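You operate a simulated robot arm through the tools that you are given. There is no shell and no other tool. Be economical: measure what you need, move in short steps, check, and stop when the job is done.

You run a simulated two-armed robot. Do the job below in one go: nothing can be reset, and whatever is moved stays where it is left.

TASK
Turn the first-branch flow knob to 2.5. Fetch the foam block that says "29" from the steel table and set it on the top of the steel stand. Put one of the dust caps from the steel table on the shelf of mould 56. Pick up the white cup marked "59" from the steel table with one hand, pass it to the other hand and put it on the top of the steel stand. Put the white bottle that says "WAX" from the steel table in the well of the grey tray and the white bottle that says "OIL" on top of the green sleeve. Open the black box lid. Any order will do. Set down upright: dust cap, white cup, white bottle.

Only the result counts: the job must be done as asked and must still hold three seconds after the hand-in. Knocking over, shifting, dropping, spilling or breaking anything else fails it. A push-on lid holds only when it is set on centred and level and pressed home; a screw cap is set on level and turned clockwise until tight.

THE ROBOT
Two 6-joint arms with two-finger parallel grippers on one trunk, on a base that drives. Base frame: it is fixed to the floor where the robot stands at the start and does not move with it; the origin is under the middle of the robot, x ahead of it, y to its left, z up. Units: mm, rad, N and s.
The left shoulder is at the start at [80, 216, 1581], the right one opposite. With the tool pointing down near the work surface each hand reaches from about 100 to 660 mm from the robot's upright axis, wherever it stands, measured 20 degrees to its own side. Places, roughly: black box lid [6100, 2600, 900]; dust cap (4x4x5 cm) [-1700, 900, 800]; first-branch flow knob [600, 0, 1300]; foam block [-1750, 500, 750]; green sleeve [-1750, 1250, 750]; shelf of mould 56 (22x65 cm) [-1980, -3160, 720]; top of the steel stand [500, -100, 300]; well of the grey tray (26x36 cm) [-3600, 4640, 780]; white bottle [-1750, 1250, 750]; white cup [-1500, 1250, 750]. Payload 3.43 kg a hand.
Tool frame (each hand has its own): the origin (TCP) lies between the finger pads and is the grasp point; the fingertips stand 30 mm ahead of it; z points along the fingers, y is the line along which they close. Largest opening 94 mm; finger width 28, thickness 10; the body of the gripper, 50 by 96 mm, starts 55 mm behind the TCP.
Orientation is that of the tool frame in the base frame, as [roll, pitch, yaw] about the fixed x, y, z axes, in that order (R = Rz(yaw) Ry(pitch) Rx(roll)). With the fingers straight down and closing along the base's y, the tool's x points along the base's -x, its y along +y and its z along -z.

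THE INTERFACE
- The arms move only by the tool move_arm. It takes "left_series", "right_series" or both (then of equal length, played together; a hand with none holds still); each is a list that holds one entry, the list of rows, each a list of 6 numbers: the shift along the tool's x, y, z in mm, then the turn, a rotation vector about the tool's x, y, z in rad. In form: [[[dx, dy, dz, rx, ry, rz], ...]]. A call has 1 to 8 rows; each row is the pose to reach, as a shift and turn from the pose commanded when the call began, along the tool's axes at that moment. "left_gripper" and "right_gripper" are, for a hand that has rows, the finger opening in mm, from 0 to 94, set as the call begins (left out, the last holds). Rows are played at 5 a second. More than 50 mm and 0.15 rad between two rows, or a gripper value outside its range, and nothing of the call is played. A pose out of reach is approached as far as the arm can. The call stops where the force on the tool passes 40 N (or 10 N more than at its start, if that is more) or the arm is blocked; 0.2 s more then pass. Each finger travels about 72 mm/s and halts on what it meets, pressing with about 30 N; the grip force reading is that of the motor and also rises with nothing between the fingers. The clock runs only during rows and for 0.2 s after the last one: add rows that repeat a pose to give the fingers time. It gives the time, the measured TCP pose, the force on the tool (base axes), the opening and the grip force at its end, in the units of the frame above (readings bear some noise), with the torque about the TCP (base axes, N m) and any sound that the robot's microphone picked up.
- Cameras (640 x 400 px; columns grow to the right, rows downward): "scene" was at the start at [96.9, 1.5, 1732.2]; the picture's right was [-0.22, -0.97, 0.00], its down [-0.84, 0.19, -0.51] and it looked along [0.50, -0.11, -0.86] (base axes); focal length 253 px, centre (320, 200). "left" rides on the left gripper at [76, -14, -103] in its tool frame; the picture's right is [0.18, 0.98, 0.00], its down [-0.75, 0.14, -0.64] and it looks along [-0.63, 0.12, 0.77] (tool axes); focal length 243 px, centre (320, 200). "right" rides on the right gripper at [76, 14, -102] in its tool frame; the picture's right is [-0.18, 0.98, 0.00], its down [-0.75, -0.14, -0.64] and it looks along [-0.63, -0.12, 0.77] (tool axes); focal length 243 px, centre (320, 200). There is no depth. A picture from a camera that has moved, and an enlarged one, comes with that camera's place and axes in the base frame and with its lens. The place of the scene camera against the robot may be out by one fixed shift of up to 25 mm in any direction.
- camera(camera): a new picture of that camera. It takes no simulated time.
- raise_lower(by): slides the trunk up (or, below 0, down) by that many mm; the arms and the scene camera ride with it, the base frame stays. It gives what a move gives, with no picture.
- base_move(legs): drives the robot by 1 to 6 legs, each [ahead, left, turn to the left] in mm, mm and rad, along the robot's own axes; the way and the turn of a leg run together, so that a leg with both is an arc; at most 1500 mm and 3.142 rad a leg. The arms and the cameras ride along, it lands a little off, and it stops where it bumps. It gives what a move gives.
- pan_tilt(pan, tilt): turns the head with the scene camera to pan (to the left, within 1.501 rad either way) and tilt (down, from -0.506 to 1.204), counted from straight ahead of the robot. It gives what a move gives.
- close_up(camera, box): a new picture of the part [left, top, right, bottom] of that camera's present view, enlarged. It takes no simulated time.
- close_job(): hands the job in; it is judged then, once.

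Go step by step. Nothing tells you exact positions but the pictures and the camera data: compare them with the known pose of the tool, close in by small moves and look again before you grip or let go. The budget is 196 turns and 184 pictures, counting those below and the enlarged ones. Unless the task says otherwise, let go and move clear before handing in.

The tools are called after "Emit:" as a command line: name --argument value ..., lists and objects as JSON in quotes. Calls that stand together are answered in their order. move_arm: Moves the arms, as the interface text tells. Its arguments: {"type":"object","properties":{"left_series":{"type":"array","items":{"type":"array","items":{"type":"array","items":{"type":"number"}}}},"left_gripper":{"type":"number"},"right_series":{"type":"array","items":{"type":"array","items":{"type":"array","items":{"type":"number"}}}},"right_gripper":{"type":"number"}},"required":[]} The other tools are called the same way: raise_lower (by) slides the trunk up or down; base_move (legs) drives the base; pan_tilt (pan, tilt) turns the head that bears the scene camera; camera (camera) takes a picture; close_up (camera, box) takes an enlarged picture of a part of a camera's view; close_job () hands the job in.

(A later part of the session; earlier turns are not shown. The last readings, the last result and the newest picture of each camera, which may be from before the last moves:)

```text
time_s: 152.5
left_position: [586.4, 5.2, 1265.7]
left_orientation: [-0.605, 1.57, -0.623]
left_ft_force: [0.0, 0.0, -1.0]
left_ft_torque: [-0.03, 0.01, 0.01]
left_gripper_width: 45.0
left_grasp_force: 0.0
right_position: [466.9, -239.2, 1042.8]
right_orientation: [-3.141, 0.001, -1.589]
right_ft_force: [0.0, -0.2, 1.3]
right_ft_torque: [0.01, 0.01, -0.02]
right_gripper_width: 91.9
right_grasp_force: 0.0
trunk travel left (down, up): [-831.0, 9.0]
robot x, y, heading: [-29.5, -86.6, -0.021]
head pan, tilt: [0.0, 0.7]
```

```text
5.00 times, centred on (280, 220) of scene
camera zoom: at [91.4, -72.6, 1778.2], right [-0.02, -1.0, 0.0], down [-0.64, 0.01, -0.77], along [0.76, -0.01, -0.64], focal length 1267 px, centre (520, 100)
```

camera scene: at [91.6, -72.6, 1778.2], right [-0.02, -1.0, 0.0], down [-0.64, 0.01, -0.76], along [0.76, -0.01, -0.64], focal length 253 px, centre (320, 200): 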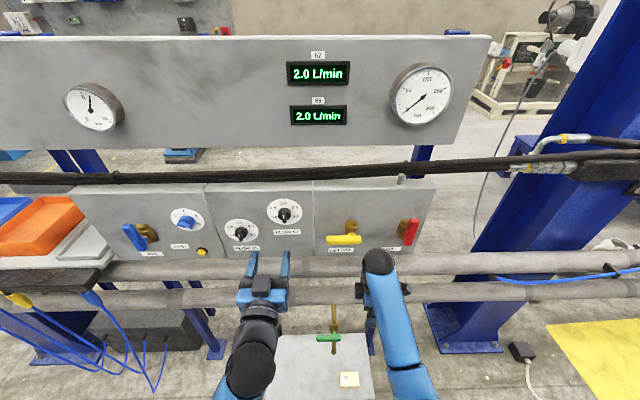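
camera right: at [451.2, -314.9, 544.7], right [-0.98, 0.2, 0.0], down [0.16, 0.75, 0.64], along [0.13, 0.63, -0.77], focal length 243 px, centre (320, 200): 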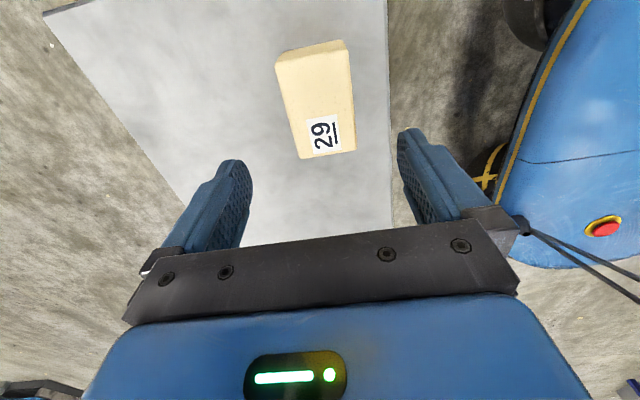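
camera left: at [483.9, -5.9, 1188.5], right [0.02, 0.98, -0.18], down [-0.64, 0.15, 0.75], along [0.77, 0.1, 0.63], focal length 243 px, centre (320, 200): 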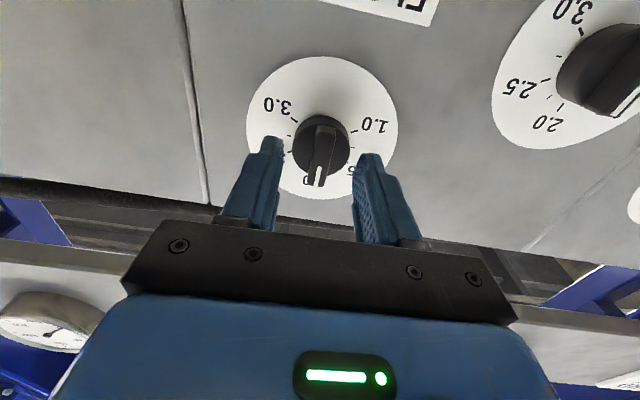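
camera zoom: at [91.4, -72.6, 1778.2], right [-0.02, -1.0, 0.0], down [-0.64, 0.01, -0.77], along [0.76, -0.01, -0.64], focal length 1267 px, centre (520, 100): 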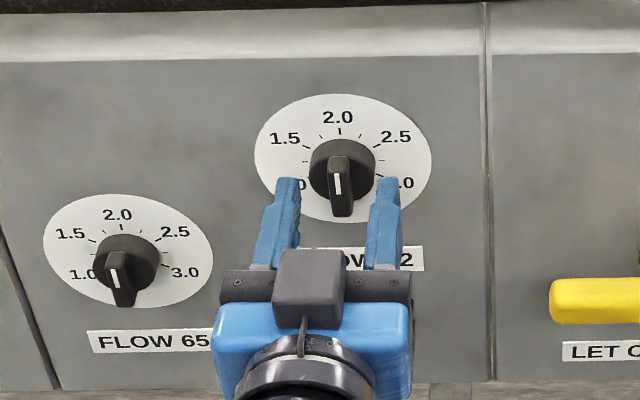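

The fingers straddle the knob laterally. I advance another 22 mm and check.

Emit:
move_arm --left_series '[[[0, 0, 8, 0, 0, 0], [0, 0, 16, 0, 0, 0], [0, 0, 22, 0, 0, 0], [0, 0, 22, 0, 0, 0]]]'

Emit:
camera --camera "left"

Emit:
close_up --camera "scene" --box '[230, 180, 330, 260]'

```text
time_s: 153.5
left_position: [607.5, 4.8, 1265.3]
left_orientation: [2.617, 1.57, 2.595]
left_ft_force: [0.3, 0.2, -0.2]
left_ft_torque: [-0.01, 0.02, 0.01]
left_gripper_width: 45.1
left_grasp_force: 0.1
right_position: [465.8, -239.7, 1043.0]
right_orientation: [3.14, -0.001, -1.591]
right_ft_force: [-0.8, -0.9, -0.1]
right_ft_torque: [0.02, 0.0, -0.01]
right_gripper_width: 92.1
right_grasp_force: 0.1
trunk travel left (down, up): [-831.0, 9.0]
robot x, y, heading: [-22.1, -88.5, -0.021]
head pan, tilt: [0.0, 0.7]
```

```text
123 pictures are left
camera left: at [505.4, -6.3, 1188.4], right [0.02, 0.98, -0.18], down [-0.64, 0.15, 0.75], along [0.77, 0.1, 0.63], focal length 243 px, centre (320, 200)
```

left: 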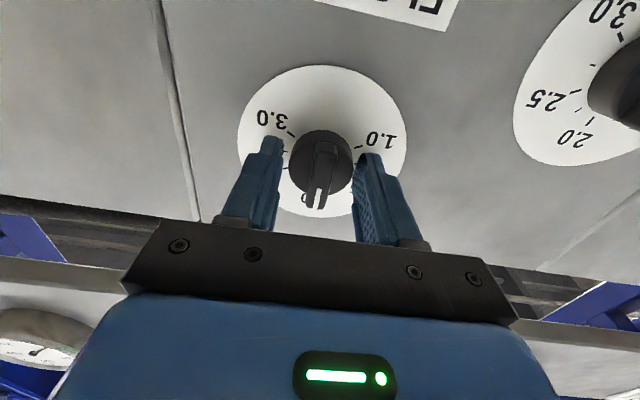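

```text
5.00 times, centred on (280, 220) of scene
camera zoom: at [91.9, -72.8, 1778.1], right [-0.02, -1.0, 0.0], down [-0.64, 0.01, -0.76], along [0.76, -0.01, -0.64], focal length 1267 px, centre (520, 100)
```

zoom: 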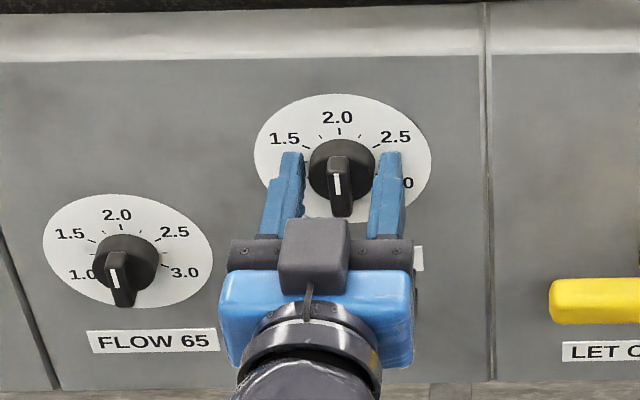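

The fingers straddle the pointer bar. I close on it and turn clockwise, first 0.45 rad.

Emit:
move_arm --left_series '[[[0, 0, 0, 0, 0, 0], [0, 0, 0, 0, 0, 0], [0, 0, 0, 0, 0, 0], [0, 0, 0, 0, 0, 0]]]' --left_gripper 5

Emit:
camera --camera "left"

Emit:
move_arm --left_series '[[[0, 0, 0, 0, 0, 0.12], [0, 0, 0, 0, 0, 0.24], [0, 0, 0, 0, 0, 0.36], [0, 0, 0, 0, 0, 0.45], [0, 0, 0, 0, 0, 0.45]]]'

Emit:
camera --camera "scene"

```text
time_s: 154.5
left_position: [606.8, 4.0, 1264.5]
left_orientation: [0.497, 1.57, 0.482]
left_ft_force: [1.5, 2.4, -0.2]
left_ft_torque: [-0.01, 0.12, 0.76]
left_gripper_width: 37.9
left_grasp_force: 44.7
right_position: [467.6, -240.6, 1041.7]
right_orientation: [3.142, 0.001, -1.591]
right_ft_force: [-1.1, -0.6, 0.4]
right_ft_torque: [-0.01, 0.01, -0.01]
right_gripper_width: 91.8
right_grasp_force: 0.0
trunk travel left (down, up): [-831.0, 9.0]
robot x, y, heading: [-25.0, -86.4, -0.015]
head pan, tilt: [0.0, 0.7]
```

```text
121 pictures are left
camera left: at [505.5, -5.8, 1188.4], right [0.02, 0.98, -0.18], down [-0.64, 0.15, 0.75], along [0.77, 0.1, 0.63], focal length 243 px, centre (320, 200)
```

left: 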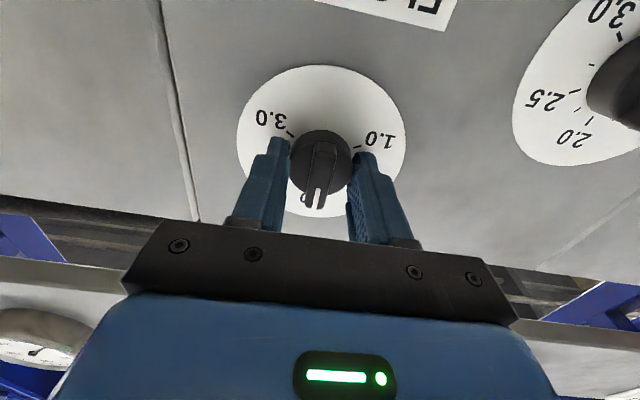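

```text
time_s: 155.7
left_position: [607.3, 4.6, 1265.7]
left_orientation: [1.575, 1.121, 1.555]
left_ft_force: [3.9, 2.8, 0.3]
left_ft_torque: [0.0, 0.16, 0.99]
left_gripper_width: 38.0
left_grasp_force: 44.6
right_position: [470.1, -238.1, 1042.2]
right_orientation: [-3.141, 0.0, -1.589]
right_ft_force: [-0.4, -0.4, -1.0]
right_ft_torque: [0.01, -0.03, 0.02]
right_gripper_width: 92.0
right_grasp_force: 0.0
trunk travel left (down, up): [-831.0, 9.0]
robot x, y, heading: [-23.6, -87.2, -0.024]
head pan, tilt: [0.0, 0.7]
```

```text
120 pictures are left
camera scene: at [93.5, -71.6, 1778.0], right [-0.02, -1.0, 0.0], down [-0.64, 0.01, -0.76], along [0.76, -0.01, -0.64], focal length 253 px, centre (320, 200)
```

scene: 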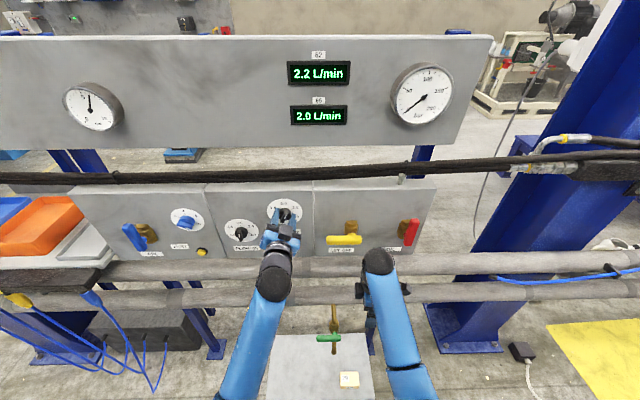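

Readout 62 went to 2.2, so 0.5 is about 60°. I turn on to about 1.05 rad in total.

Emit:
move_arm --left_series '[[[0, 0, 0, 0, 0, 0.12], [0, 0, 0, 0, 0, 0.24], [0, 0, 0, 0, 0, 0.36], [0, 0, 0, 0, 0, 0.48], [0, 0, 0, 0, 0, 0.6], [0, 0, 0, 0, 0, 0.6]]]'

Emit:
close_up --camera "scene" --box '[220, 40, 370, 250]'

Emit:
camera --camera "left"

```text
time_s: 157.1
left_position: [607.6, 5.0, 1264.8]
left_orientation: [1.569, 0.52, 1.553]
left_ft_force: [0.8, 1.9, -3.0]
left_ft_torque: [-0.05, -0.06, 0.79]
left_gripper_width: 37.7
left_grasp_force: 45.1
right_position: [468.0, -238.8, 1041.1]
right_orientation: [-3.141, -0.002, -1.592]
right_ft_force: [0.0, 0.1, -0.4]
right_ft_torque: [0.03, 0.02, -0.03]
right_gripper_width: 92.0
right_grasp_force: 0.1
trunk travel left (down, up): [-831.0, 9.0]
robot x, y, heading: [-23.6, -86.7, -0.016]
head pan, tilt: [0.0, 0.7]
```

```text
1.90 times, centred on (295, 145) of scene
camera zoom: at [92.9, -71.9, 1778.0], right [-0.02, -1.0, 0.0], down [-0.64, 0.01, -0.76], along [0.76, -0.01, -0.64], focal length 483 px, centre (368, 305)
```

zoom: 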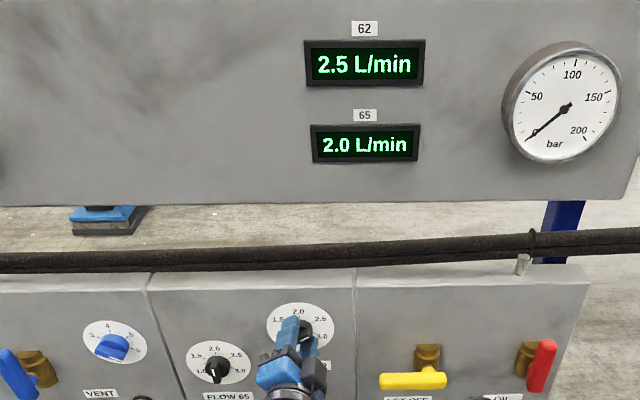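

```text
118 pictures are left
camera left: at [506.8, 67.1, 1214.2], right [0.01, 0.65, 0.76], down [-0.65, -0.57, 0.5], along [0.76, -0.5, 0.42], focal length 243 px, centre (320, 200)
```

left: 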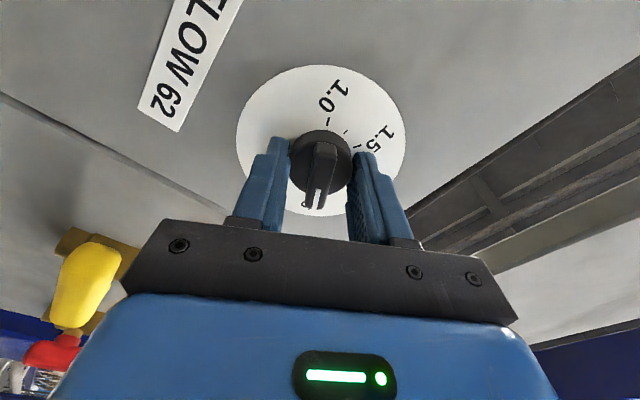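

Readout 62 shows 2.5. I let go, withdraw straight back and confirm the pointer.

Emit:
move_arm --left_series '[[[0, 0, 0, 0, 0, 0], [0, 0, 0, 0, 0, 0], [0, 0, 0, 0, 0, 0]]]' --left_gripper 70

Emit:
move_arm --left_series '[[[0, 0, -40, 0, 0, 0], [0, 0, -80, 0, 0, 0], [0, 0, -120, 0, 0, -0.12], [0, 0, -150, 0, 0, -0.26], [0, 0, -170, 0, 0, -0.4], [0, 0, -170, 0, 0, -0.54], [0, 0, -170, 0, 0, -0.68], [0, 0, -170, 0, 0, -0.8]]]'

Emit:
close_up --camera "scene" --box '[220, 40, 370, 250]'

Emit:
close_up --camera "left" --box '[220, 0, 420, 130]'

```text
time_s: 157.9
left_position: [606.1, 3.8, 1265.1]
left_orientation: [1.57, 0.521, 1.552]
left_ft_force: [0.2, -0.2, -0.9]
left_ft_torque: [0.01, 0.02, -0.01]
left_gripper_width: 70.2
left_grasp_force: 0.1
right_position: [468.3, -239.9, 1042.4]
right_orientation: [-3.142, 0.002, -1.591]
right_ft_force: [0.0, -0.1, 0.0]
right_ft_torque: [-0.02, -0.03, 0.02]
right_gripper_width: 91.9
right_grasp_force: 0.1
trunk travel left (down, up): [-831.0, 9.0]
robot x, y, heading: [-22.7, -86.8, -0.018]
head pan, tilt: [0.0, 0.7]
```

```text
time_s: 159.7
left_position: [434.8, 6.4, 1265.7]
left_orientation: [1.571, 1.323, 1.552]
left_ft_force: [0.5, 0.2, 0.6]
left_ft_torque: [0.0, 0.05, -0.03]
left_gripper_width: 70.4
left_grasp_force: 0.1
right_position: [467.2, -240.1, 1043.0]
right_orientation: [-3.14, 0.0, -1.589]
right_ft_force: [0.6, 0.0, 0.6]
right_ft_torque: [-0.02, 0.01, 0.02]
right_gripper_width: 91.9
right_grasp_force: 0.1
trunk travel left (down, up): [-831.0, 9.0]
robot x, y, heading: [-23.7, -87.2, -0.014]
head pan, tilt: [0.0, 0.7]
```

```text
1.90 times, centred on (295, 145) of scene
camera zoom: at [91.4, -72.5, 1778.2], right [-0.02, -1.0, 0.0], down [-0.64, 0.01, -0.77], along [0.76, -0.01, -0.64], focal length 483 px, centre (368, 305)
```

zoom: 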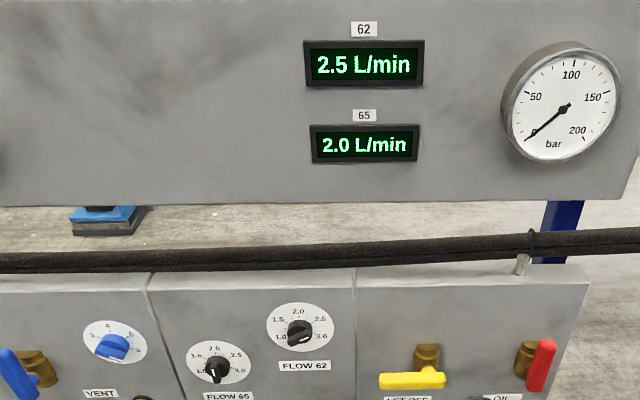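

```text
3.08 times, centred on (320, 65) of left
camera zoom: at [334.2, 15.2, 1187.3], right [0.02, 1.0, 0.06], down [-0.64, -0.04, 0.77], along [0.77, -0.05, 0.64], focal length 746 px, centre (320, 615)
```

zoom: 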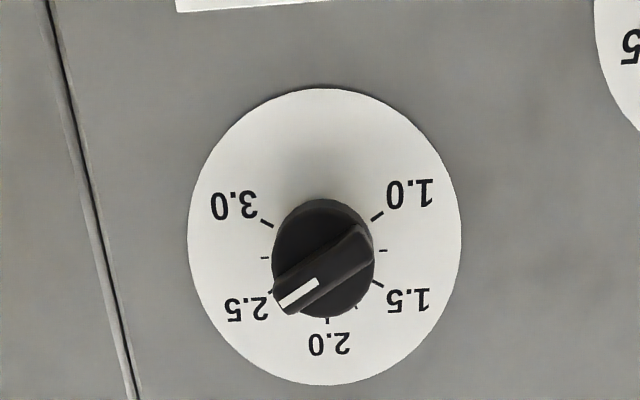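

Pointer and readout both show 2.5 on FLOW 62. Next comes the cup: I back off, return the left hand to pointing down and drive to the table's near side.

Emit:
base_move --legs '[[-560, 0, 0]]'

Emit:
move_arm --left_series '[[[0, 0, 0, 0, 0, -0.12], [0, 0, 0, 0, 0, -0.25], [0, 0, 0, 0, 0, -0.25]]]'

Emit:
move_arm --left_series '[[[15, 7, 0, 0, 0.14, 0], [30, 15, 0, 0, 0.28, 0], [45, 22, 0, 0, 0.42, 0], [60, 30, 0, 0, 0.56, 0], [80, 37, 0, 0, 0.7, 0], [100, 45, 0, 0, 0.84, 0], [120, 52, 0, 0, 0.98, 0], [140, 60, 0, 0, 1.12, 0]]]'

Emit:
move_arm --left_series '[[[0, 20, 20, 0, 0.15, 0], [0, 40, 40, 0, 0.3, 0], [0, 60, 60, 0, 0.45, 0], [0, 60, 60, 0, 0.45, 0]]]'

Emit:
base_move --legs '[[0, 0, 1.58], [0, 0, 1.58], [0, -1210, 0]]'

Emit:
camera --camera "scene"

```text
time_s: 162.9
left_position: [-123.8, 15.0, 1266.2]
left_orientation: [1.578, 1.322, 1.552]
left_ft_force: [0.1, 0.2, -0.2]
left_ft_torque: [-0.02, 0.03, 0.0]
left_gripper_width: 70.2
left_grasp_force: 0.1
right_position: [-94.2, -231.1, 1040.8]
right_orientation: [3.14, -0.001, -1.6]
right_ft_force: [-0.2, -0.4, 0.4]
right_ft_torque: [-0.01, -0.01, -0.02]
right_gripper_width: 91.9
right_grasp_force: 0.0
trunk travel left (down, up): [-831.0, 9.0]
robot x, y, heading: [-588.6, -68.8, -0.027]
head pan, tilt: [0.0, 0.7]
```

```text
time_s: 163.7
left_position: [-125.7, 14.3, 1264.7]
left_orientation: [-1.562, 1.57, -1.586]
left_ft_force: [0.0, -1.0, -0.4]
left_ft_torque: [-0.02, -0.01, 0.02]
left_gripper_width: 69.9
left_grasp_force: 0.1
right_position: [-96.2, -232.0, 1041.7]
right_orientation: [-3.141, -0.001, -1.6]
right_ft_force: [-0.1, 0.6, -0.7]
right_ft_torque: [0.01, -0.01, 0.02]
right_gripper_width: 92.1
right_grasp_force: 0.1
trunk travel left (down, up): [-831.0, 9.0]
robot x, y, heading: [-586.0, -75.9, -0.024]
head pan, tilt: [0.0, 0.7]
```

```text
time_s: 165.5
left_position: [-120.4, 76.7, 1123.9]
left_orientation: [3.141, 0.45, 3.113]
left_ft_force: [-0.5, -0.8, 0.1]
left_ft_torque: [-0.01, 0.02, 0.01]
left_gripper_width: 70.2
left_grasp_force: 0.0
right_position: [-96.5, -231.0, 1040.9]
right_orientation: [-3.141, 0.001, -1.599]
right_ft_force: [0.3, 0.3, 0.1]
right_ft_torque: [0.01, -0.01, 0.03]
right_gripper_width: 91.6
right_grasp_force: 0.1
trunk travel left (down, up): [-831.0, 9.0]
robot x, y, heading: [-588.5, -70.8, -0.029]
head pan, tilt: [0.0, 0.7]
```

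```text
time_s: 166.5
left_position: [-89.0, 134.8, 1049.1]
left_orientation: [3.141, 0.005, 3.112]
left_ft_force: [-0.5, -0.6, 0.8]
left_ft_torque: [-0.02, -0.01, 0.05]
left_gripper_width: 70.1
left_grasp_force: 0.1
left hand out of reach, approached as far as the arm can: row 3, 4
right_position: [-97.3, -230.9, 1042.4]
right_orientation: [-3.14, 0.001, -1.597]
right_ft_force: [0.1, -0.9, -0.3]
right_ft_torque: [0.0, 0.0, 0.02]
right_gripper_width: 91.9
right_grasp_force: 0.0
trunk travel left (down, up): [-831.0, 9.0]
robot x, y, heading: [-586.0, -74.1, -0.026]
head pan, tilt: [0.0, 0.7]
```

```text
time_s: 180.6
left_position: [-1050.4, 990.0, 1049.9]
left_orientation: [-3.14, 0.004, -0.05]
left_ft_force: [0.2, -0.7, 0.7]
left_ft_torque: [0.01, -0.02, -0.02]
left_gripper_width: 70.1
left_grasp_force: 0.0
right_position: [-1033.4, 1355.0, 1042.8]
right_orientation: [-3.141, 0.0, 1.52]
right_ft_force: [-0.1, -0.5, 0.3]
right_ft_torque: [0.05, -0.03, -0.01]
right_gripper_width: 91.8
right_grasp_force: 0.1
trunk travel left (down, up): [-831.0, 9.0]
robot x, y, heading: [-546.4, 1188.1, 3.091]
head pan, tilt: [0.0, 0.7]
```

```text
115 pictures are left
camera scene: at [-661.2, 1208.6, 1778.1], right [0.05, 1.0, 0.0], down [0.64, -0.03, -0.76], along [-0.76, 0.04, -0.64], focal length 253 px, centre (320, 200)
```

scene: 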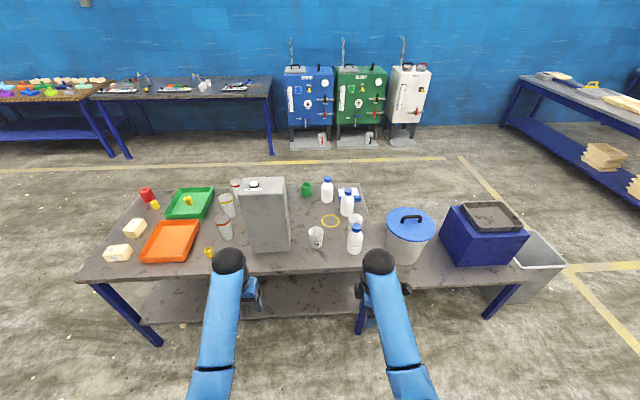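

I zoom in on the cups and bottles to read them.

Emit:
close_up --camera "scene" --box '[280, 160, 400, 270]'

```text
3.64 times, centred on (340, 215) of scene
camera zoom: at [-661.2, 1208.6, 1778.1], right [0.05, 1.0, 0.0], down [0.64, -0.03, -0.76], along [-0.76, 0.04, -0.64], focal length 922 px, centre (247, 146)
```

zoom: 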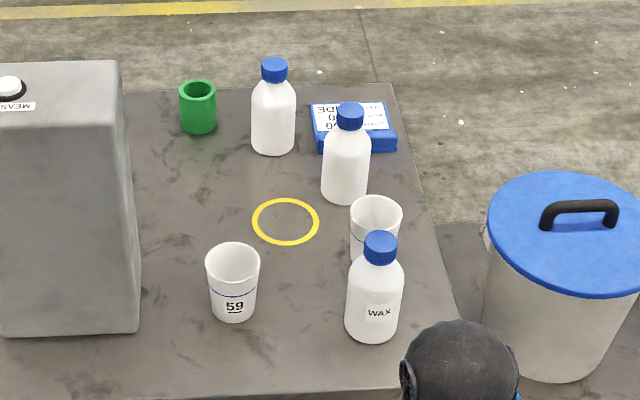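

The near cup is "59" at about (-1482, 1233) and the near bottle is "WAX" at about (-1426, 1415). Before closing in, I pull the left hand back clear of the grey dispenser and turn it toward its handover pose.

Emit:
move_arm --left_series '[[[25, 0, 0, 0, 0, -0.14], [50, 0, 0, 0, 0, -0.28], [75, 0, 0, 0, 0, -0.42], [100, 0, 0, 0, 0, -0.56], [125, 0, 0, 0, 0, -0.7], [150, 0, 0, 0, 0, -0.84], [175, 0, 0, 0, 0, -0.98], [200, 0, 0, 0, 0, -1.12]]]' --right_series '[[[-15, 0, 0, 0, 0, 0], [-30, 0, 0, 0, 0, 0], [-45, 0, 0, 0, 0, 0], [-60, 0, 0, 0, 0, 0], [-75, 0, 0, 0, 0, 0], [-90, 0, 0, 0, 0, 0], [-105, 0, 0, 0, 0, 0], [-120, 0, 0, 0, 0, 0]]]'

Emit:
base_move --legs '[[335, 0, 0.05]]'

Emit:
camera --camera "scene"

Emit:
camera --camera "right"

```text
time_s: 182.3
left_position: [-848.0, 979.3, 1046.2]
left_orientation: [-3.135, 0.004, 1.073]
left_ft_force: [0.3, 0.2, 0.3]
left_ft_torque: [0.06, 0.0, 0.0]
left_gripper_width: 70.2
left_grasp_force: 0.1
left hand out of reach, approached as far as the arm can: row 1, 2, 3, 4, 5, 6, 7
right_position: [-1039.6, 1237.0, 1043.4]
right_orientation: [-3.139, -0.001, 1.521]
right_ft_force: [-0.5, 0.5, -0.3]
right_ft_torque: [0.0, -0.03, 0.01]
right_gripper_width: 91.7
right_grasp_force: 0.1
trunk travel left (down, up): [-831.0, 9.0]
robot x, y, heading: [-546.4, 1188.0, 3.093]
head pan, tilt: [0.0, 0.7]
```

```text
time_s: 184.6
left_position: [-1173.4, 979.1, 1045.5]
left_orientation: [-3.133, 0.004, 1.112]
left_ft_force: [0.7, 0.3, 0.1]
left_ft_torque: [0.02, 0.05, -0.01]
left_gripper_width: 70.3
left_grasp_force: 0.0
right_position: [-1374.8, 1225.7, 1044.9]
right_orientation: [-3.136, -0.001, 1.562]
right_ft_force: [0.4, 0.8, -0.2]
right_ft_torque: [0.0, 0.04, 0.03]
right_gripper_width: 92.1
right_grasp_force: 0.1
trunk travel left (down, up): [-831.0, 9.0]
robot x, y, heading: [-883.2, 1195.7, 3.137]
head pan, tilt: [0.0, 0.7]
```

```text
113 pictures are left
camera scene: at [-992.3, 1214.8, 1778.5], right [0.01, 1.0, 0.0], down [0.64, 0.0, -0.77], along [-0.77, 0.01, -0.64], focal length 253 px, centre (320, 200)
```

scene: 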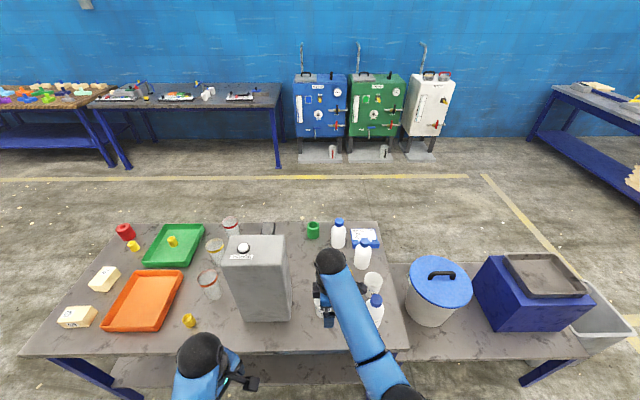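

```text
112 pictures are left
camera right: at [-1360.2, 1303.5, 1147.0], right [0.98, -0.19, 0.0], down [-0.15, -0.75, 0.64], along [-0.13, -0.63, -0.77], focal length 243 px, centre (320, 200)
```

right: 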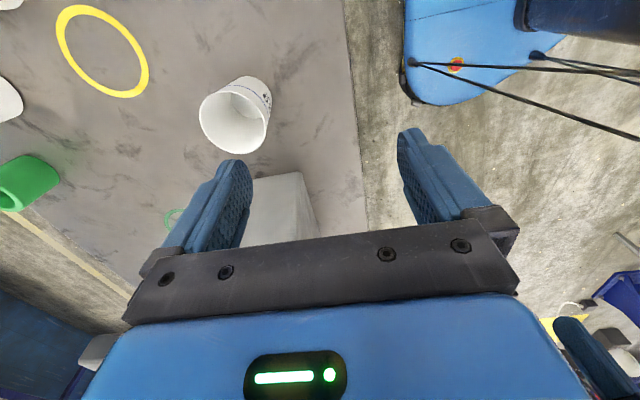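

Cup 59 stands at about (-1474, 1222), with its rim near z = 888 and 77 mm wide. I move the right hand above it and look.

Emit:
move_arm --right_series '[[[0, -35, 0, 0, 0, 0], [-2, -70, 0, 0, 0, 0], [-4, -99, 20, 0, 0, 0], [-4, -99, 50, 0, 0, 0], [-4, -99, 80, 0, 0, 0], [-4, -99, 80, 0, 0, 0]]]' --right_gripper 94

Emit:
camera --camera "right"

Emit:
close_up --camera "scene" --box '[280, 210, 420, 340]'

```text
time_s: 186.0
left_position: [-1175.0, 977.4, 1045.8]
left_orientation: [-3.136, 0.002, 1.111]
left_ft_force: [-1.0, -0.5, -0.2]
left_ft_torque: [0.04, -0.01, 0.03]
left_gripper_width: 70.1
left_grasp_force: 0.0
right_position: [-1477.7, 1223.9, 963.1]
right_orientation: [-3.138, 0.0, 1.561]
right_ft_force: [-0.5, -0.1, 0.3]
right_ft_torque: [-0.02, 0.02, -0.01]
right_gripper_width: 94.2
right_grasp_force: 0.0
trunk travel left (down, up): [-831.0, 9.0]
robot x, y, heading: [-881.5, 1199.6, 3.135]
head pan, tilt: [0.0, 0.7]
```

```text
111 pictures are left
camera right: at [-1462.8, 1300.2, 1065.9], right [0.98, -0.19, 0.0], down [-0.15, -0.75, 0.64], along [-0.12, -0.63, -0.77], focal length 243 px, centre (320, 200)
```

right: 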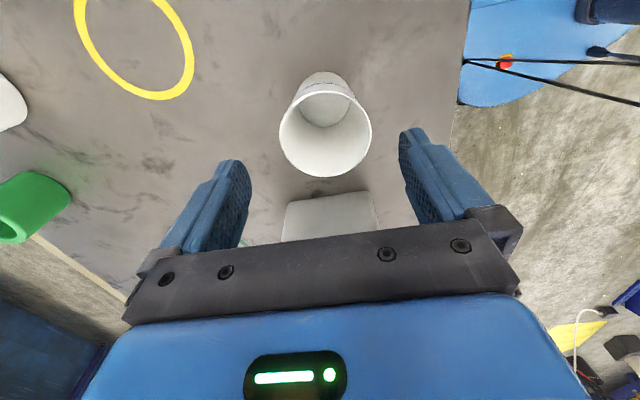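

```text
3.08 times, centred on (350, 275) of scene
camera zoom: at [-996.4, 1214.6, 1778.1], right [0.01, 1.0, 0.0], down [0.64, 0.0, -0.76], along [-0.76, 0.01, -0.64], focal length 780 px, centre (228, -31)
```

zoom: 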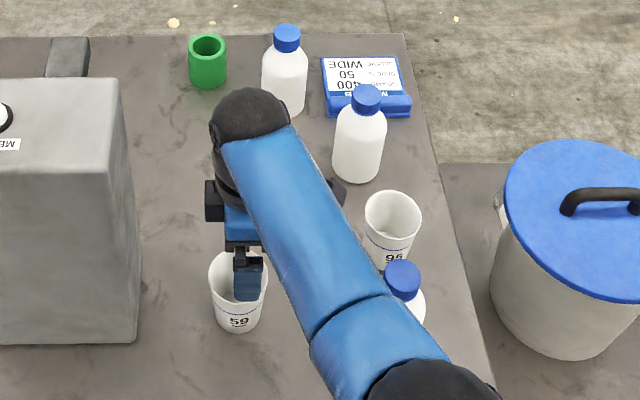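

The fingers are centred on the rim. I lower in two stages.

Emit:
move_arm --right_series '[[[0, 0, 25, 0, 0, 0], [0, 0, 48, 0, 0, 0], [0, 0, 48, 0, 0, 0]]]'

Emit:
camera --camera "right"

```text
time_s: 186.8
left_position: [-1175.0, 979.7, 1045.2]
left_orientation: [-3.137, 0.005, 1.111]
left_ft_force: [0.9, 0.3, 0.0]
left_ft_torque: [0.01, -0.01, 0.0]
left_gripper_width: 69.8
left_grasp_force: 0.0
right_position: [-1477.7, 1224.3, 916.1]
right_orientation: [-3.14, 0.001, 1.563]
right_ft_force: [-0.4, 0.9, -0.3]
right_ft_torque: [0.02, 0.0, 0.02]
right_gripper_width: 94.0
right_grasp_force: 0.1
trunk travel left (down, up): [-831.0, 9.0]
robot x, y, heading: [-884.4, 1194.9, 3.133]
head pan, tilt: [0.0, 0.7]
```

```text
109 pictures are left
camera right: at [-1463.4, 1300.7, 1019.0], right [0.98, -0.19, 0.0], down [-0.15, -0.75, 0.64], along [-0.12, -0.63, -0.77], focal length 243 px, centre (320, 200)
```

right: 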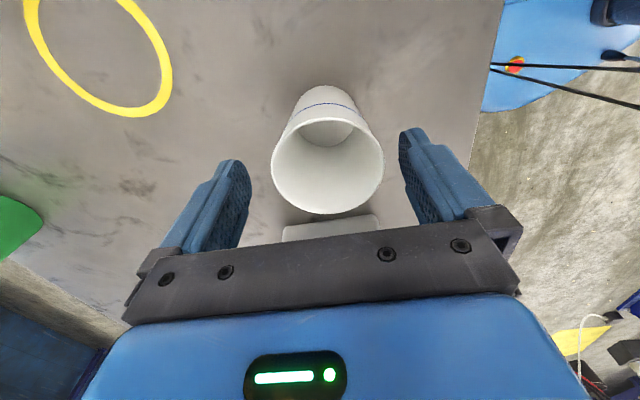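

The rim is at z ≈ 882 and 75 mm wide. I lower to z ≈ 879 and close.

Emit:
move_arm --right_series '[[[-3, 0, 18, 0, 0, 0], [-3, 0, 36, 0, 0, 0], [-3, 0, 36, 0, 0, 0]]]'

Emit:
move_arm --right_series '[[[0, 0, 0, 0, 0, 0], [0, 0, 0, 0, 0, 0], [0, 0, 0, 0, 0, 0], [0, 0, 0, 0, 0, 0]]]' --right_gripper 58

Emit:
camera --camera "right"

```text
time_s: 187.6
left_position: [-1174.6, 979.4, 1046.5]
left_orientation: [-3.135, 0.004, 1.11]
left_ft_force: [0.2, -1.4, -0.4]
left_ft_torque: [-0.01, -0.01, 0.01]
left_gripper_width: 70.1
left_grasp_force: 0.0
right_position: [-1471.8, 1221.7, 883.3]
right_orientation: [-3.139, -0.001, 1.562]
right_ft_force: [0.1, 0.0, 0.6]
right_ft_torque: [0.02, 0.01, -0.01]
right_gripper_width: 93.9
right_grasp_force: 0.0
right hand out of reach, approached as far as the arm can: row 2, 3
trunk travel left (down, up): [-831.0, 9.0]
robot x, y, heading: [-883.7, 1200.3, 3.139]
head pan, tilt: [0.0, 0.7]
```

```text
time_s: 188.6
left_position: [-1176.8, 978.5, 1044.8]
left_orientation: [-3.136, 0.004, 1.111]
left_ft_force: [0.4, 0.0, -0.1]
left_ft_torque: [-0.01, 0.03, 0.01]
left_gripper_width: 69.9
left_grasp_force: 0.1
right_position: [-1472.4, 1222.3, 882.8]
right_orientation: [-3.141, 0.0, 1.563]
right_ft_force: [-0.3, 0.7, 2.1]
right_ft_torque: [-0.02, -0.04, 0.0]
right_gripper_width: 72.5
right_grasp_force: 29.8
trunk travel left (down, up): [-831.0, 9.0]
robot x, y, heading: [-883.7, 1198.1, 3.128]
head pan, tilt: [0.0, 0.7]
```

```text
108 pictures are left
camera right: at [-1457.8, 1299.6, 985.1], right [0.98, -0.19, 0.0], down [-0.15, -0.75, 0.64], along [-0.12, -0.63, -0.77], focal length 243 px, centre (320, 200)
```

right: 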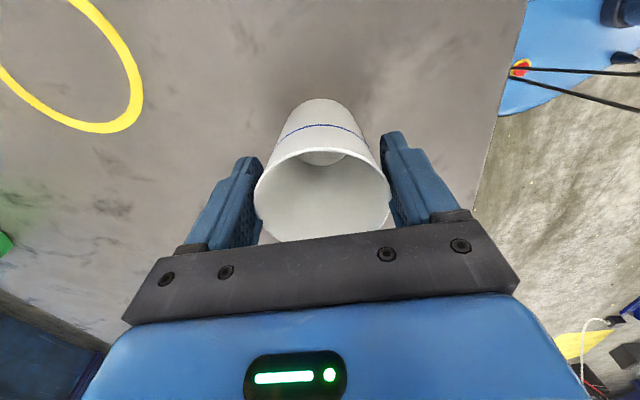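

The cup is held by the upper part. I lift it and bring it back toward the robot's centre for the handover.

Emit:
move_arm --right_series '[[[0, 0, -25, 0, 0, 0], [0, 0, -50, 0, 0, 0], [0, 20, -80, 0, 0, 0], [0, 50, -110, 0, 0, 0], [0, 80, -140, 0, 0, 0], [0, 110, -170, 0, 0, 0], [0, 140, -200, 0, 0, 0], [0, 140, -200, 0, 0, 0]]]'

Emit:
camera --camera "right"

Emit:
move_arm --left_series '[[[0, 0, 0, 0, 0, -0.15], [0, 0, 0, 0, 0, -0.3], [0, 0, 0, 0, 0, -0.45], [0, 0, 0, 0, 0, -0.45]]]' --left_gripper 94

Emit:
camera --camera "scene"

```text
time_s: 190.4
left_position: [-1175.7, 978.5, 1043.9]
left_orientation: [-3.137, 0.003, 1.111]
left_ft_force: [-0.7, 0.0, 0.4]
left_ft_torque: [0.01, 0.02, 0.0]
left_gripper_width: 70.0
left_grasp_force: 0.1
right_position: [-1343.1, 1215.1, 1055.5]
right_orientation: [-3.14, 0.001, 1.564]
right_ft_force: [0.4, 0.3, -0.6]
right_ft_torque: [-0.02, 0.0, 0.0]
right_gripper_width: 72.2
right_grasp_force: 29.9
right hand out of reach, approached as far as the arm can: row 7, 8
trunk travel left (down, up): [-831.0, 9.0]
robot x, y, heading: [-880.6, 1197.7, 3.135]
head pan, tilt: [0.0, 0.7]
```

```text
107 pictures are left
camera right: at [-1328.4, 1291.9, 1157.5], right [0.98, -0.19, 0.0], down [-0.15, -0.75, 0.64], along [-0.13, -0.63, -0.77], focal length 243 px, centre (320, 200)
```

right: 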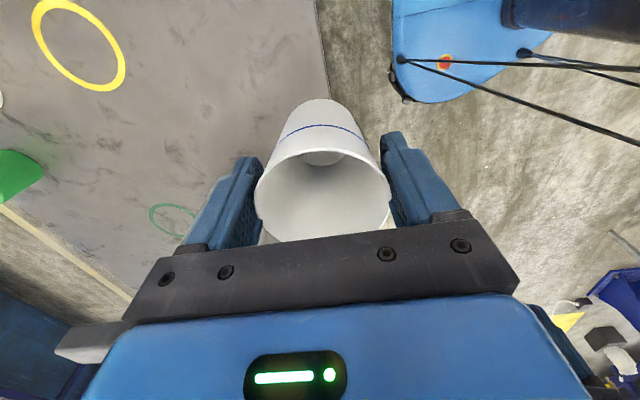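

```text
time_s: 191.4
left_position: [-1173.2, 978.4, 1045.8]
left_orientation: [-3.135, 0.0, 1.564]
left_ft_force: [0.6, -0.7, 0.7]
left_ft_torque: [-0.02, 0.01, -0.04]
left_gripper_width: 93.9
left_grasp_force: 0.1
right_position: [-1343.9, 1216.1, 1055.1]
right_orientation: [-3.14, 0.001, 1.563]
right_ft_force: [-0.6, 0.7, -0.2]
right_ft_torque: [-0.03, 0.01, -0.02]
right_gripper_width: 72.3
right_grasp_force: 29.9
trunk travel left (down, up): [-831.0, 9.0]
robot x, y, heading: [-882.6, 1196.6, 3.135]
head pan, tilt: [0.0, 0.7]
```

```text
106 pictures are left
camera scene: at [-996.4, 1214.8, 1778.1], right [0.01, 1.0, 0.0], down [0.64, 0.0, -0.76], along [-0.76, 0.01, -0.64], focal length 253 px, centre (320, 200)
```

scene: 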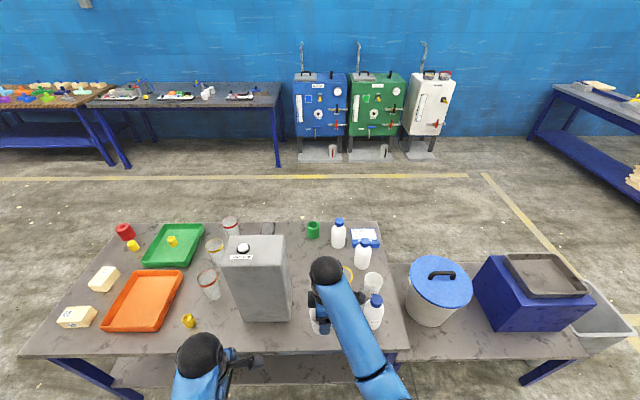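

The cup is held steady, with its bottom about 85 mm below the right TCP. I back away from the table and tip the left hand to point sideways at the cup.

Emit:
base_move --legs '[[-230, 0, 0]]'

Emit:
move_arm --left_series '[[[-4, -12, 5, 0, 0.14, 0], [-8, -25, 10, 0, 0.28, 0], [-12, -37, 15, 0, 0.42, 0], [-16, -50, 20, 0, 0.56, 0], [-20, -62, 25, 0, 0.7, 0], [-24, -75, 30, 0, 0.84, 0], [-28, -87, 35, 0, 0.98, 0], [-32, -100, 40, 0, 1.12, 0]]]'

Emit:
move_arm --left_series '[[[0, -15, 0, 0, 0.15, 0], [0, -30, 0, 0, 0.3, 0], [0, -50, 0, 0, 0.45, 0], [0, -50, 0, 0, 0.45, 0]]]'

Emit:
camera --camera "left"

Emit:
camera --camera "scene"

```text
time_s: 193.1
left_position: [-950.7, 974.0, 1043.5]
left_orientation: [-3.14, 0.001, 1.571]
left_ft_force: [-0.2, -0.6, -0.5]
left_ft_torque: [-0.01, -0.04, 0.0]
left_gripper_width: 94.1
left_grasp_force: 0.1
right_position: [-1122.9, 1209.5, 1055.2]
right_orientation: [3.14, -0.001, 1.57]
right_ft_force: [-0.3, 0.4, -0.8]
right_ft_torque: [0.0, -0.02, 0.01]
right_gripper_width: 72.1
right_grasp_force: 30.6
trunk travel left (down, up): [-831.0, 9.0]
robot x, y, heading: [-654.8, 1197.5, -3.139]
head pan, tilt: [0.0, 0.7]
```

```text
time_s: 194.9
left_position: [-1067.5, 961.3, 985.2]
left_orientation: [-3.122, -1.123, 1.556]
left_ft_force: [0.7, -0.6, -0.6]
left_ft_torque: [0.01, 0.03, 0.0]
left_gripper_width: 94.1
left_grasp_force: 0.1
left hand out of reach, approached as far as the arm can: row 2, 3, 4, 5, 6, 7, 8
right_position: [-1118.9, 1209.6, 1055.6]
right_orientation: [-3.141, 0.001, 1.571]
right_ft_force: [0.3, -0.8, 0.2]
right_ft_torque: [0.04, 0.01, 0.03]
right_gripper_width: 72.4
right_grasp_force: 30.3
trunk travel left (down, up): [-831.0, 9.0]
robot x, y, heading: [-655.7, 1197.3, -3.141]
head pan, tilt: [0.0, 0.7]
```

```text
time_s: 195.9
left_position: [-1115.1, 964.0, 987.6]
left_orientation: [-1.629, -1.562, 0.06]
left_ft_force: [-0.5, 0.3, 0.0]
left_ft_torque: [-0.03, 0.02, 0.0]
left_gripper_width: 93.8
left_grasp_force: 0.0
left hand out of reach, approached as far as the arm can: row 2
right_position: [-1116.8, 1210.4, 1056.2]
right_orientation: [-3.139, 0.002, 1.573]
right_ft_force: [-0.2, -0.5, -0.1]
right_ft_torque: [-0.01, 0.04, -0.02]
right_gripper_width: 72.2
right_grasp_force: 29.7
trunk travel left (down, up): [-831.0, 9.0]
robot x, y, heading: [-658.8, 1196.1, -3.136]
head pan, tilt: [0.0, 0.7]
```

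```text
105 pictures are left
camera left: at [-1128.4, 862.7, 1062.7], right [0.98, 0.0, 0.18], down [0.14, -0.64, -0.75], along [0.11, 0.77, -0.63], focal length 243 px, centre (320, 200)
```

left: 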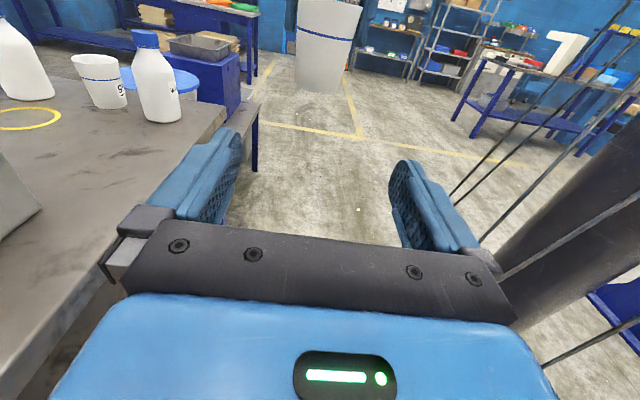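

```text
104 pictures are left
camera scene: at [-770.1, 1213.4, 1778.2], right [0.0, 1.0, 0.0], down [0.64, 0.0, -0.77], along [-0.77, 0.0, -0.64], focal length 253 px, centre (320, 200)
```

scene: 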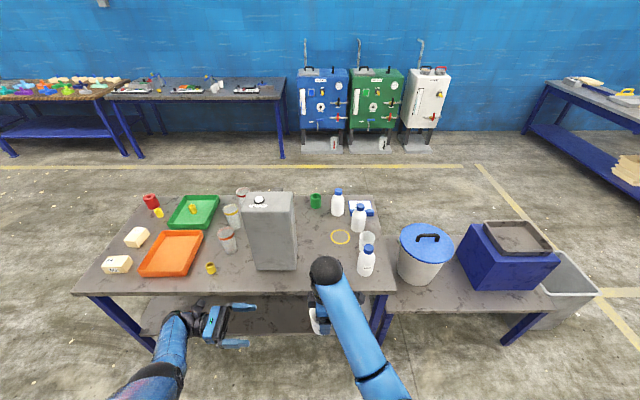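

The left hand points level at the cup, at (-1115, 964, 988). I approach to just short of the cup and check the heights.

Emit:
move_arm --left_series '[[[6, 0, 35, 0, 0, 0], [12, 0, 75, 0, 0, 0], [12, 0, 115, 0, 0, 0], [12, 0, 150, 0, 0, 0], [12, 0, 150, 0, 0, 0]]]'

Emit:
camera --camera "left"

Emit:
camera --camera "right"

Emit:
close_up --camera "scene" --box '[180, 240, 380, 360]'

```text
time_s: 197.1
left_position: [-1116.2, 1112.9, 998.3]
left_orientation: [-1.685, -1.564, 0.115]
left_ft_force: [0.0, -0.7, 0.7]
left_ft_torque: [0.01, 0.01, 0.0]
left_gripper_width: 94.2
left_grasp_force: 0.0
right_position: [-1118.0, 1210.0, 1055.4]
right_orientation: [-3.14, 0.001, 1.571]
right_ft_force: [0.3, -0.7, -0.4]
right_ft_torque: [-0.01, -0.01, -0.03]
right_gripper_width: 72.4
right_grasp_force: 30.1
trunk travel left (down, up): [-831.0, 9.0]
robot x, y, heading: [-652.2, 1198.2, -3.139]
head pan, tilt: [0.0, 0.7]
```

```text
103 pictures are left
camera left: at [-1128.8, 1012.5, 1073.9], right [0.98, 0.0, 0.18], down [0.14, -0.64, -0.75], along [0.11, 0.77, -0.63], focal length 243 px, centre (320, 200)
```

left: 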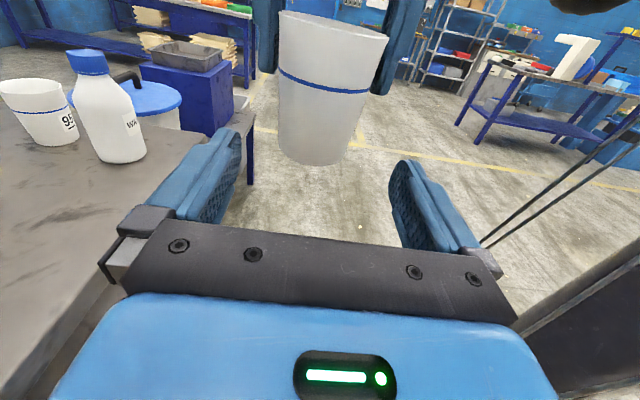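

```text
102 pictures are left
camera right: at [-1103.7, 1287.2, 1157.5], right [0.98, -0.18, 0.0], down [-0.14, -0.75, 0.64], along [-0.12, -0.63, -0.77], focal length 243 px, centre (320, 200)
```

right: 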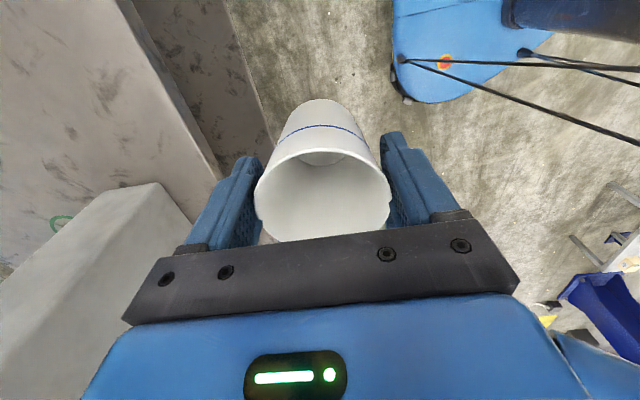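

```text
3.20 times, centred on (280, 300) of scene
camera zoom: at [-770.6, 1213.0, 1778.1], right [0.0, 1.0, 0.0], down [0.64, 0.0, -0.76], along [-0.76, 0.0, -0.64], focal length 811 px, centre (448, -120)
```

zoom: 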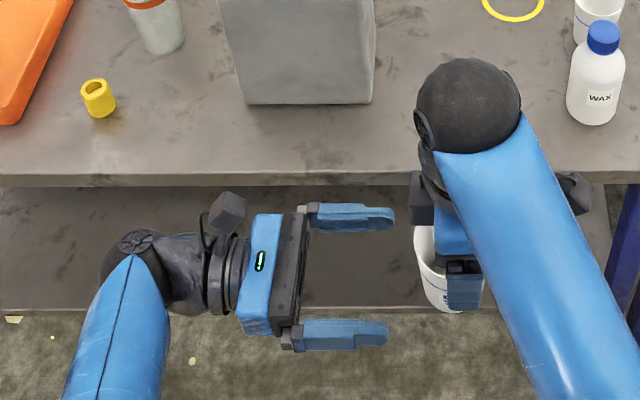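

The alignment is good: the cup bottom is at z ≈ 970, the left fingers at about 984–1012 and the right fingertips at about 1025. I advance 93 mm and close the left hand.

Emit:
move_arm --left_series '[[[0, 0, 25, 0, 0, 0], [0, 0, 50, 0, 0, 0], [0, 0, 75, 0, 0, 0], [0, 0, 93, 0, 0, 0], [0, 0, 93, 0, 0, 0]]]'

Emit:
camera --camera "left"

Emit:
camera --camera "right"

```text
time_s: 198.3
left_position: [-1113.4, 1206.1, 1000.2]
left_orientation: [-1.699, -1.563, 0.127]
left_ft_force: [0.0, 0.2, 0.2]
left_ft_torque: [-0.01, -0.02, 0.04]
left_gripper_width: 94.1
left_grasp_force: 0.0
right_position: [-1117.6, 1210.1, 1054.9]
right_orientation: [-3.14, 0.001, 1.571]
right_ft_force: [-0.3, 0.3, -0.7]
right_ft_torque: [-0.01, -0.04, 0.0]
right_gripper_width: 72.4
right_grasp_force: 29.8
trunk travel left (down, up): [-831.0, 9.0]
robot x, y, heading: [-656.4, 1195.5, -3.139]
head pan, tilt: [0.0, 0.7]
```

```text
100 pictures are left
camera left: at [-1127.4, 1104.9, 1074.3], right [0.98, 0.0, 0.18], down [0.14, -0.64, -0.75], along [0.11, 0.77, -0.63], focal length 243 px, centre (320, 200)
```

left: 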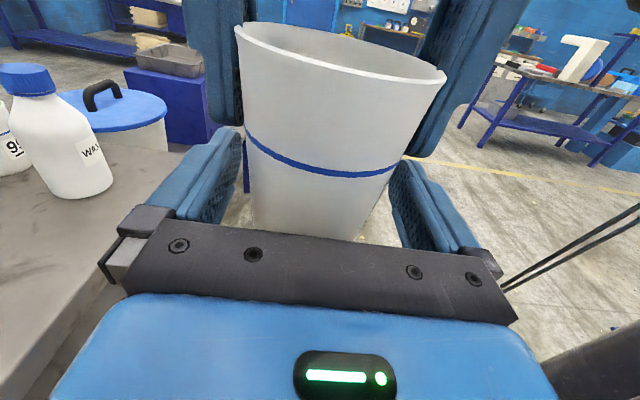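

```text
99 pictures are left
camera right: at [-1103.6, 1287.4, 1157.5], right [0.98, -0.18, 0.0], down [-0.14, -0.75, 0.64], along [-0.12, -0.63, -0.77], focal length 243 px, centre (320, 200)
```

right: 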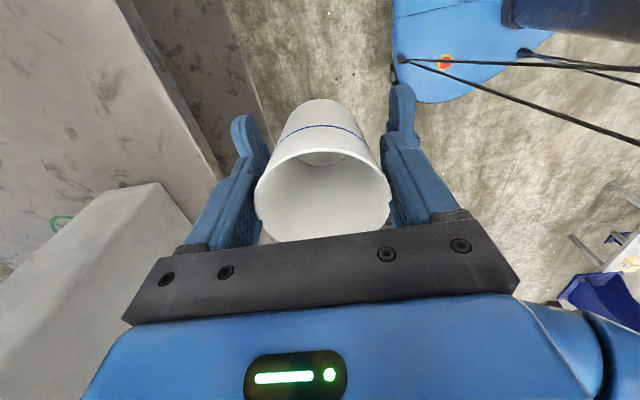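

The left fingers surround the cup's lower half. I close the left hand on it, then open the right.

Emit:
move_arm --left_series '[[[0, 0, 0, 0, 0, 0], [0, 0, 0, 0, 0, 0], [0, 0, 0, 0, 0, 0], [0, 0, 0, 0, 0, 0], [0, 0, 0, 0, 0, 0]]]' --left_gripper 45

Emit:
camera --camera "left"

```text
time_s: 199.5
left_position: [-1115.5, 1204.5, 998.0]
left_orientation: [-1.86, -1.563, 0.294]
left_ft_force: [-29.5, 5.9, -10.3]
left_ft_torque: [-0.2, -1.0, -0.13]
left_gripper_width: 65.7
left_grasp_force: 30.6
right_position: [-1117.3, 1209.2, 1056.2]
right_orientation: [3.14, -0.002, 1.573]
right_ft_force: [29.2, -7.2, 11.4]
right_ft_torque: [-0.18, -0.62, 0.29]
right_gripper_width: 72.2
right_grasp_force: 29.5
trunk travel left (down, up): [-831.0, 9.0]
robot x, y, heading: [-654.6, 1194.0, -3.141]
head pan, tilt: [0.0, 0.7]
```

```text
98 pictures are left
camera left: at [-1128.4, 1104.7, 1074.5], right [0.98, 0.01, 0.18], down [0.14, -0.64, -0.75], along [0.11, 0.77, -0.63], focal length 243 px, centre (320, 200)
```

left: 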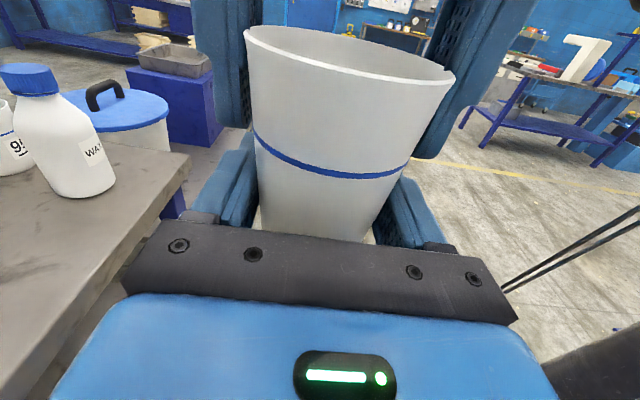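

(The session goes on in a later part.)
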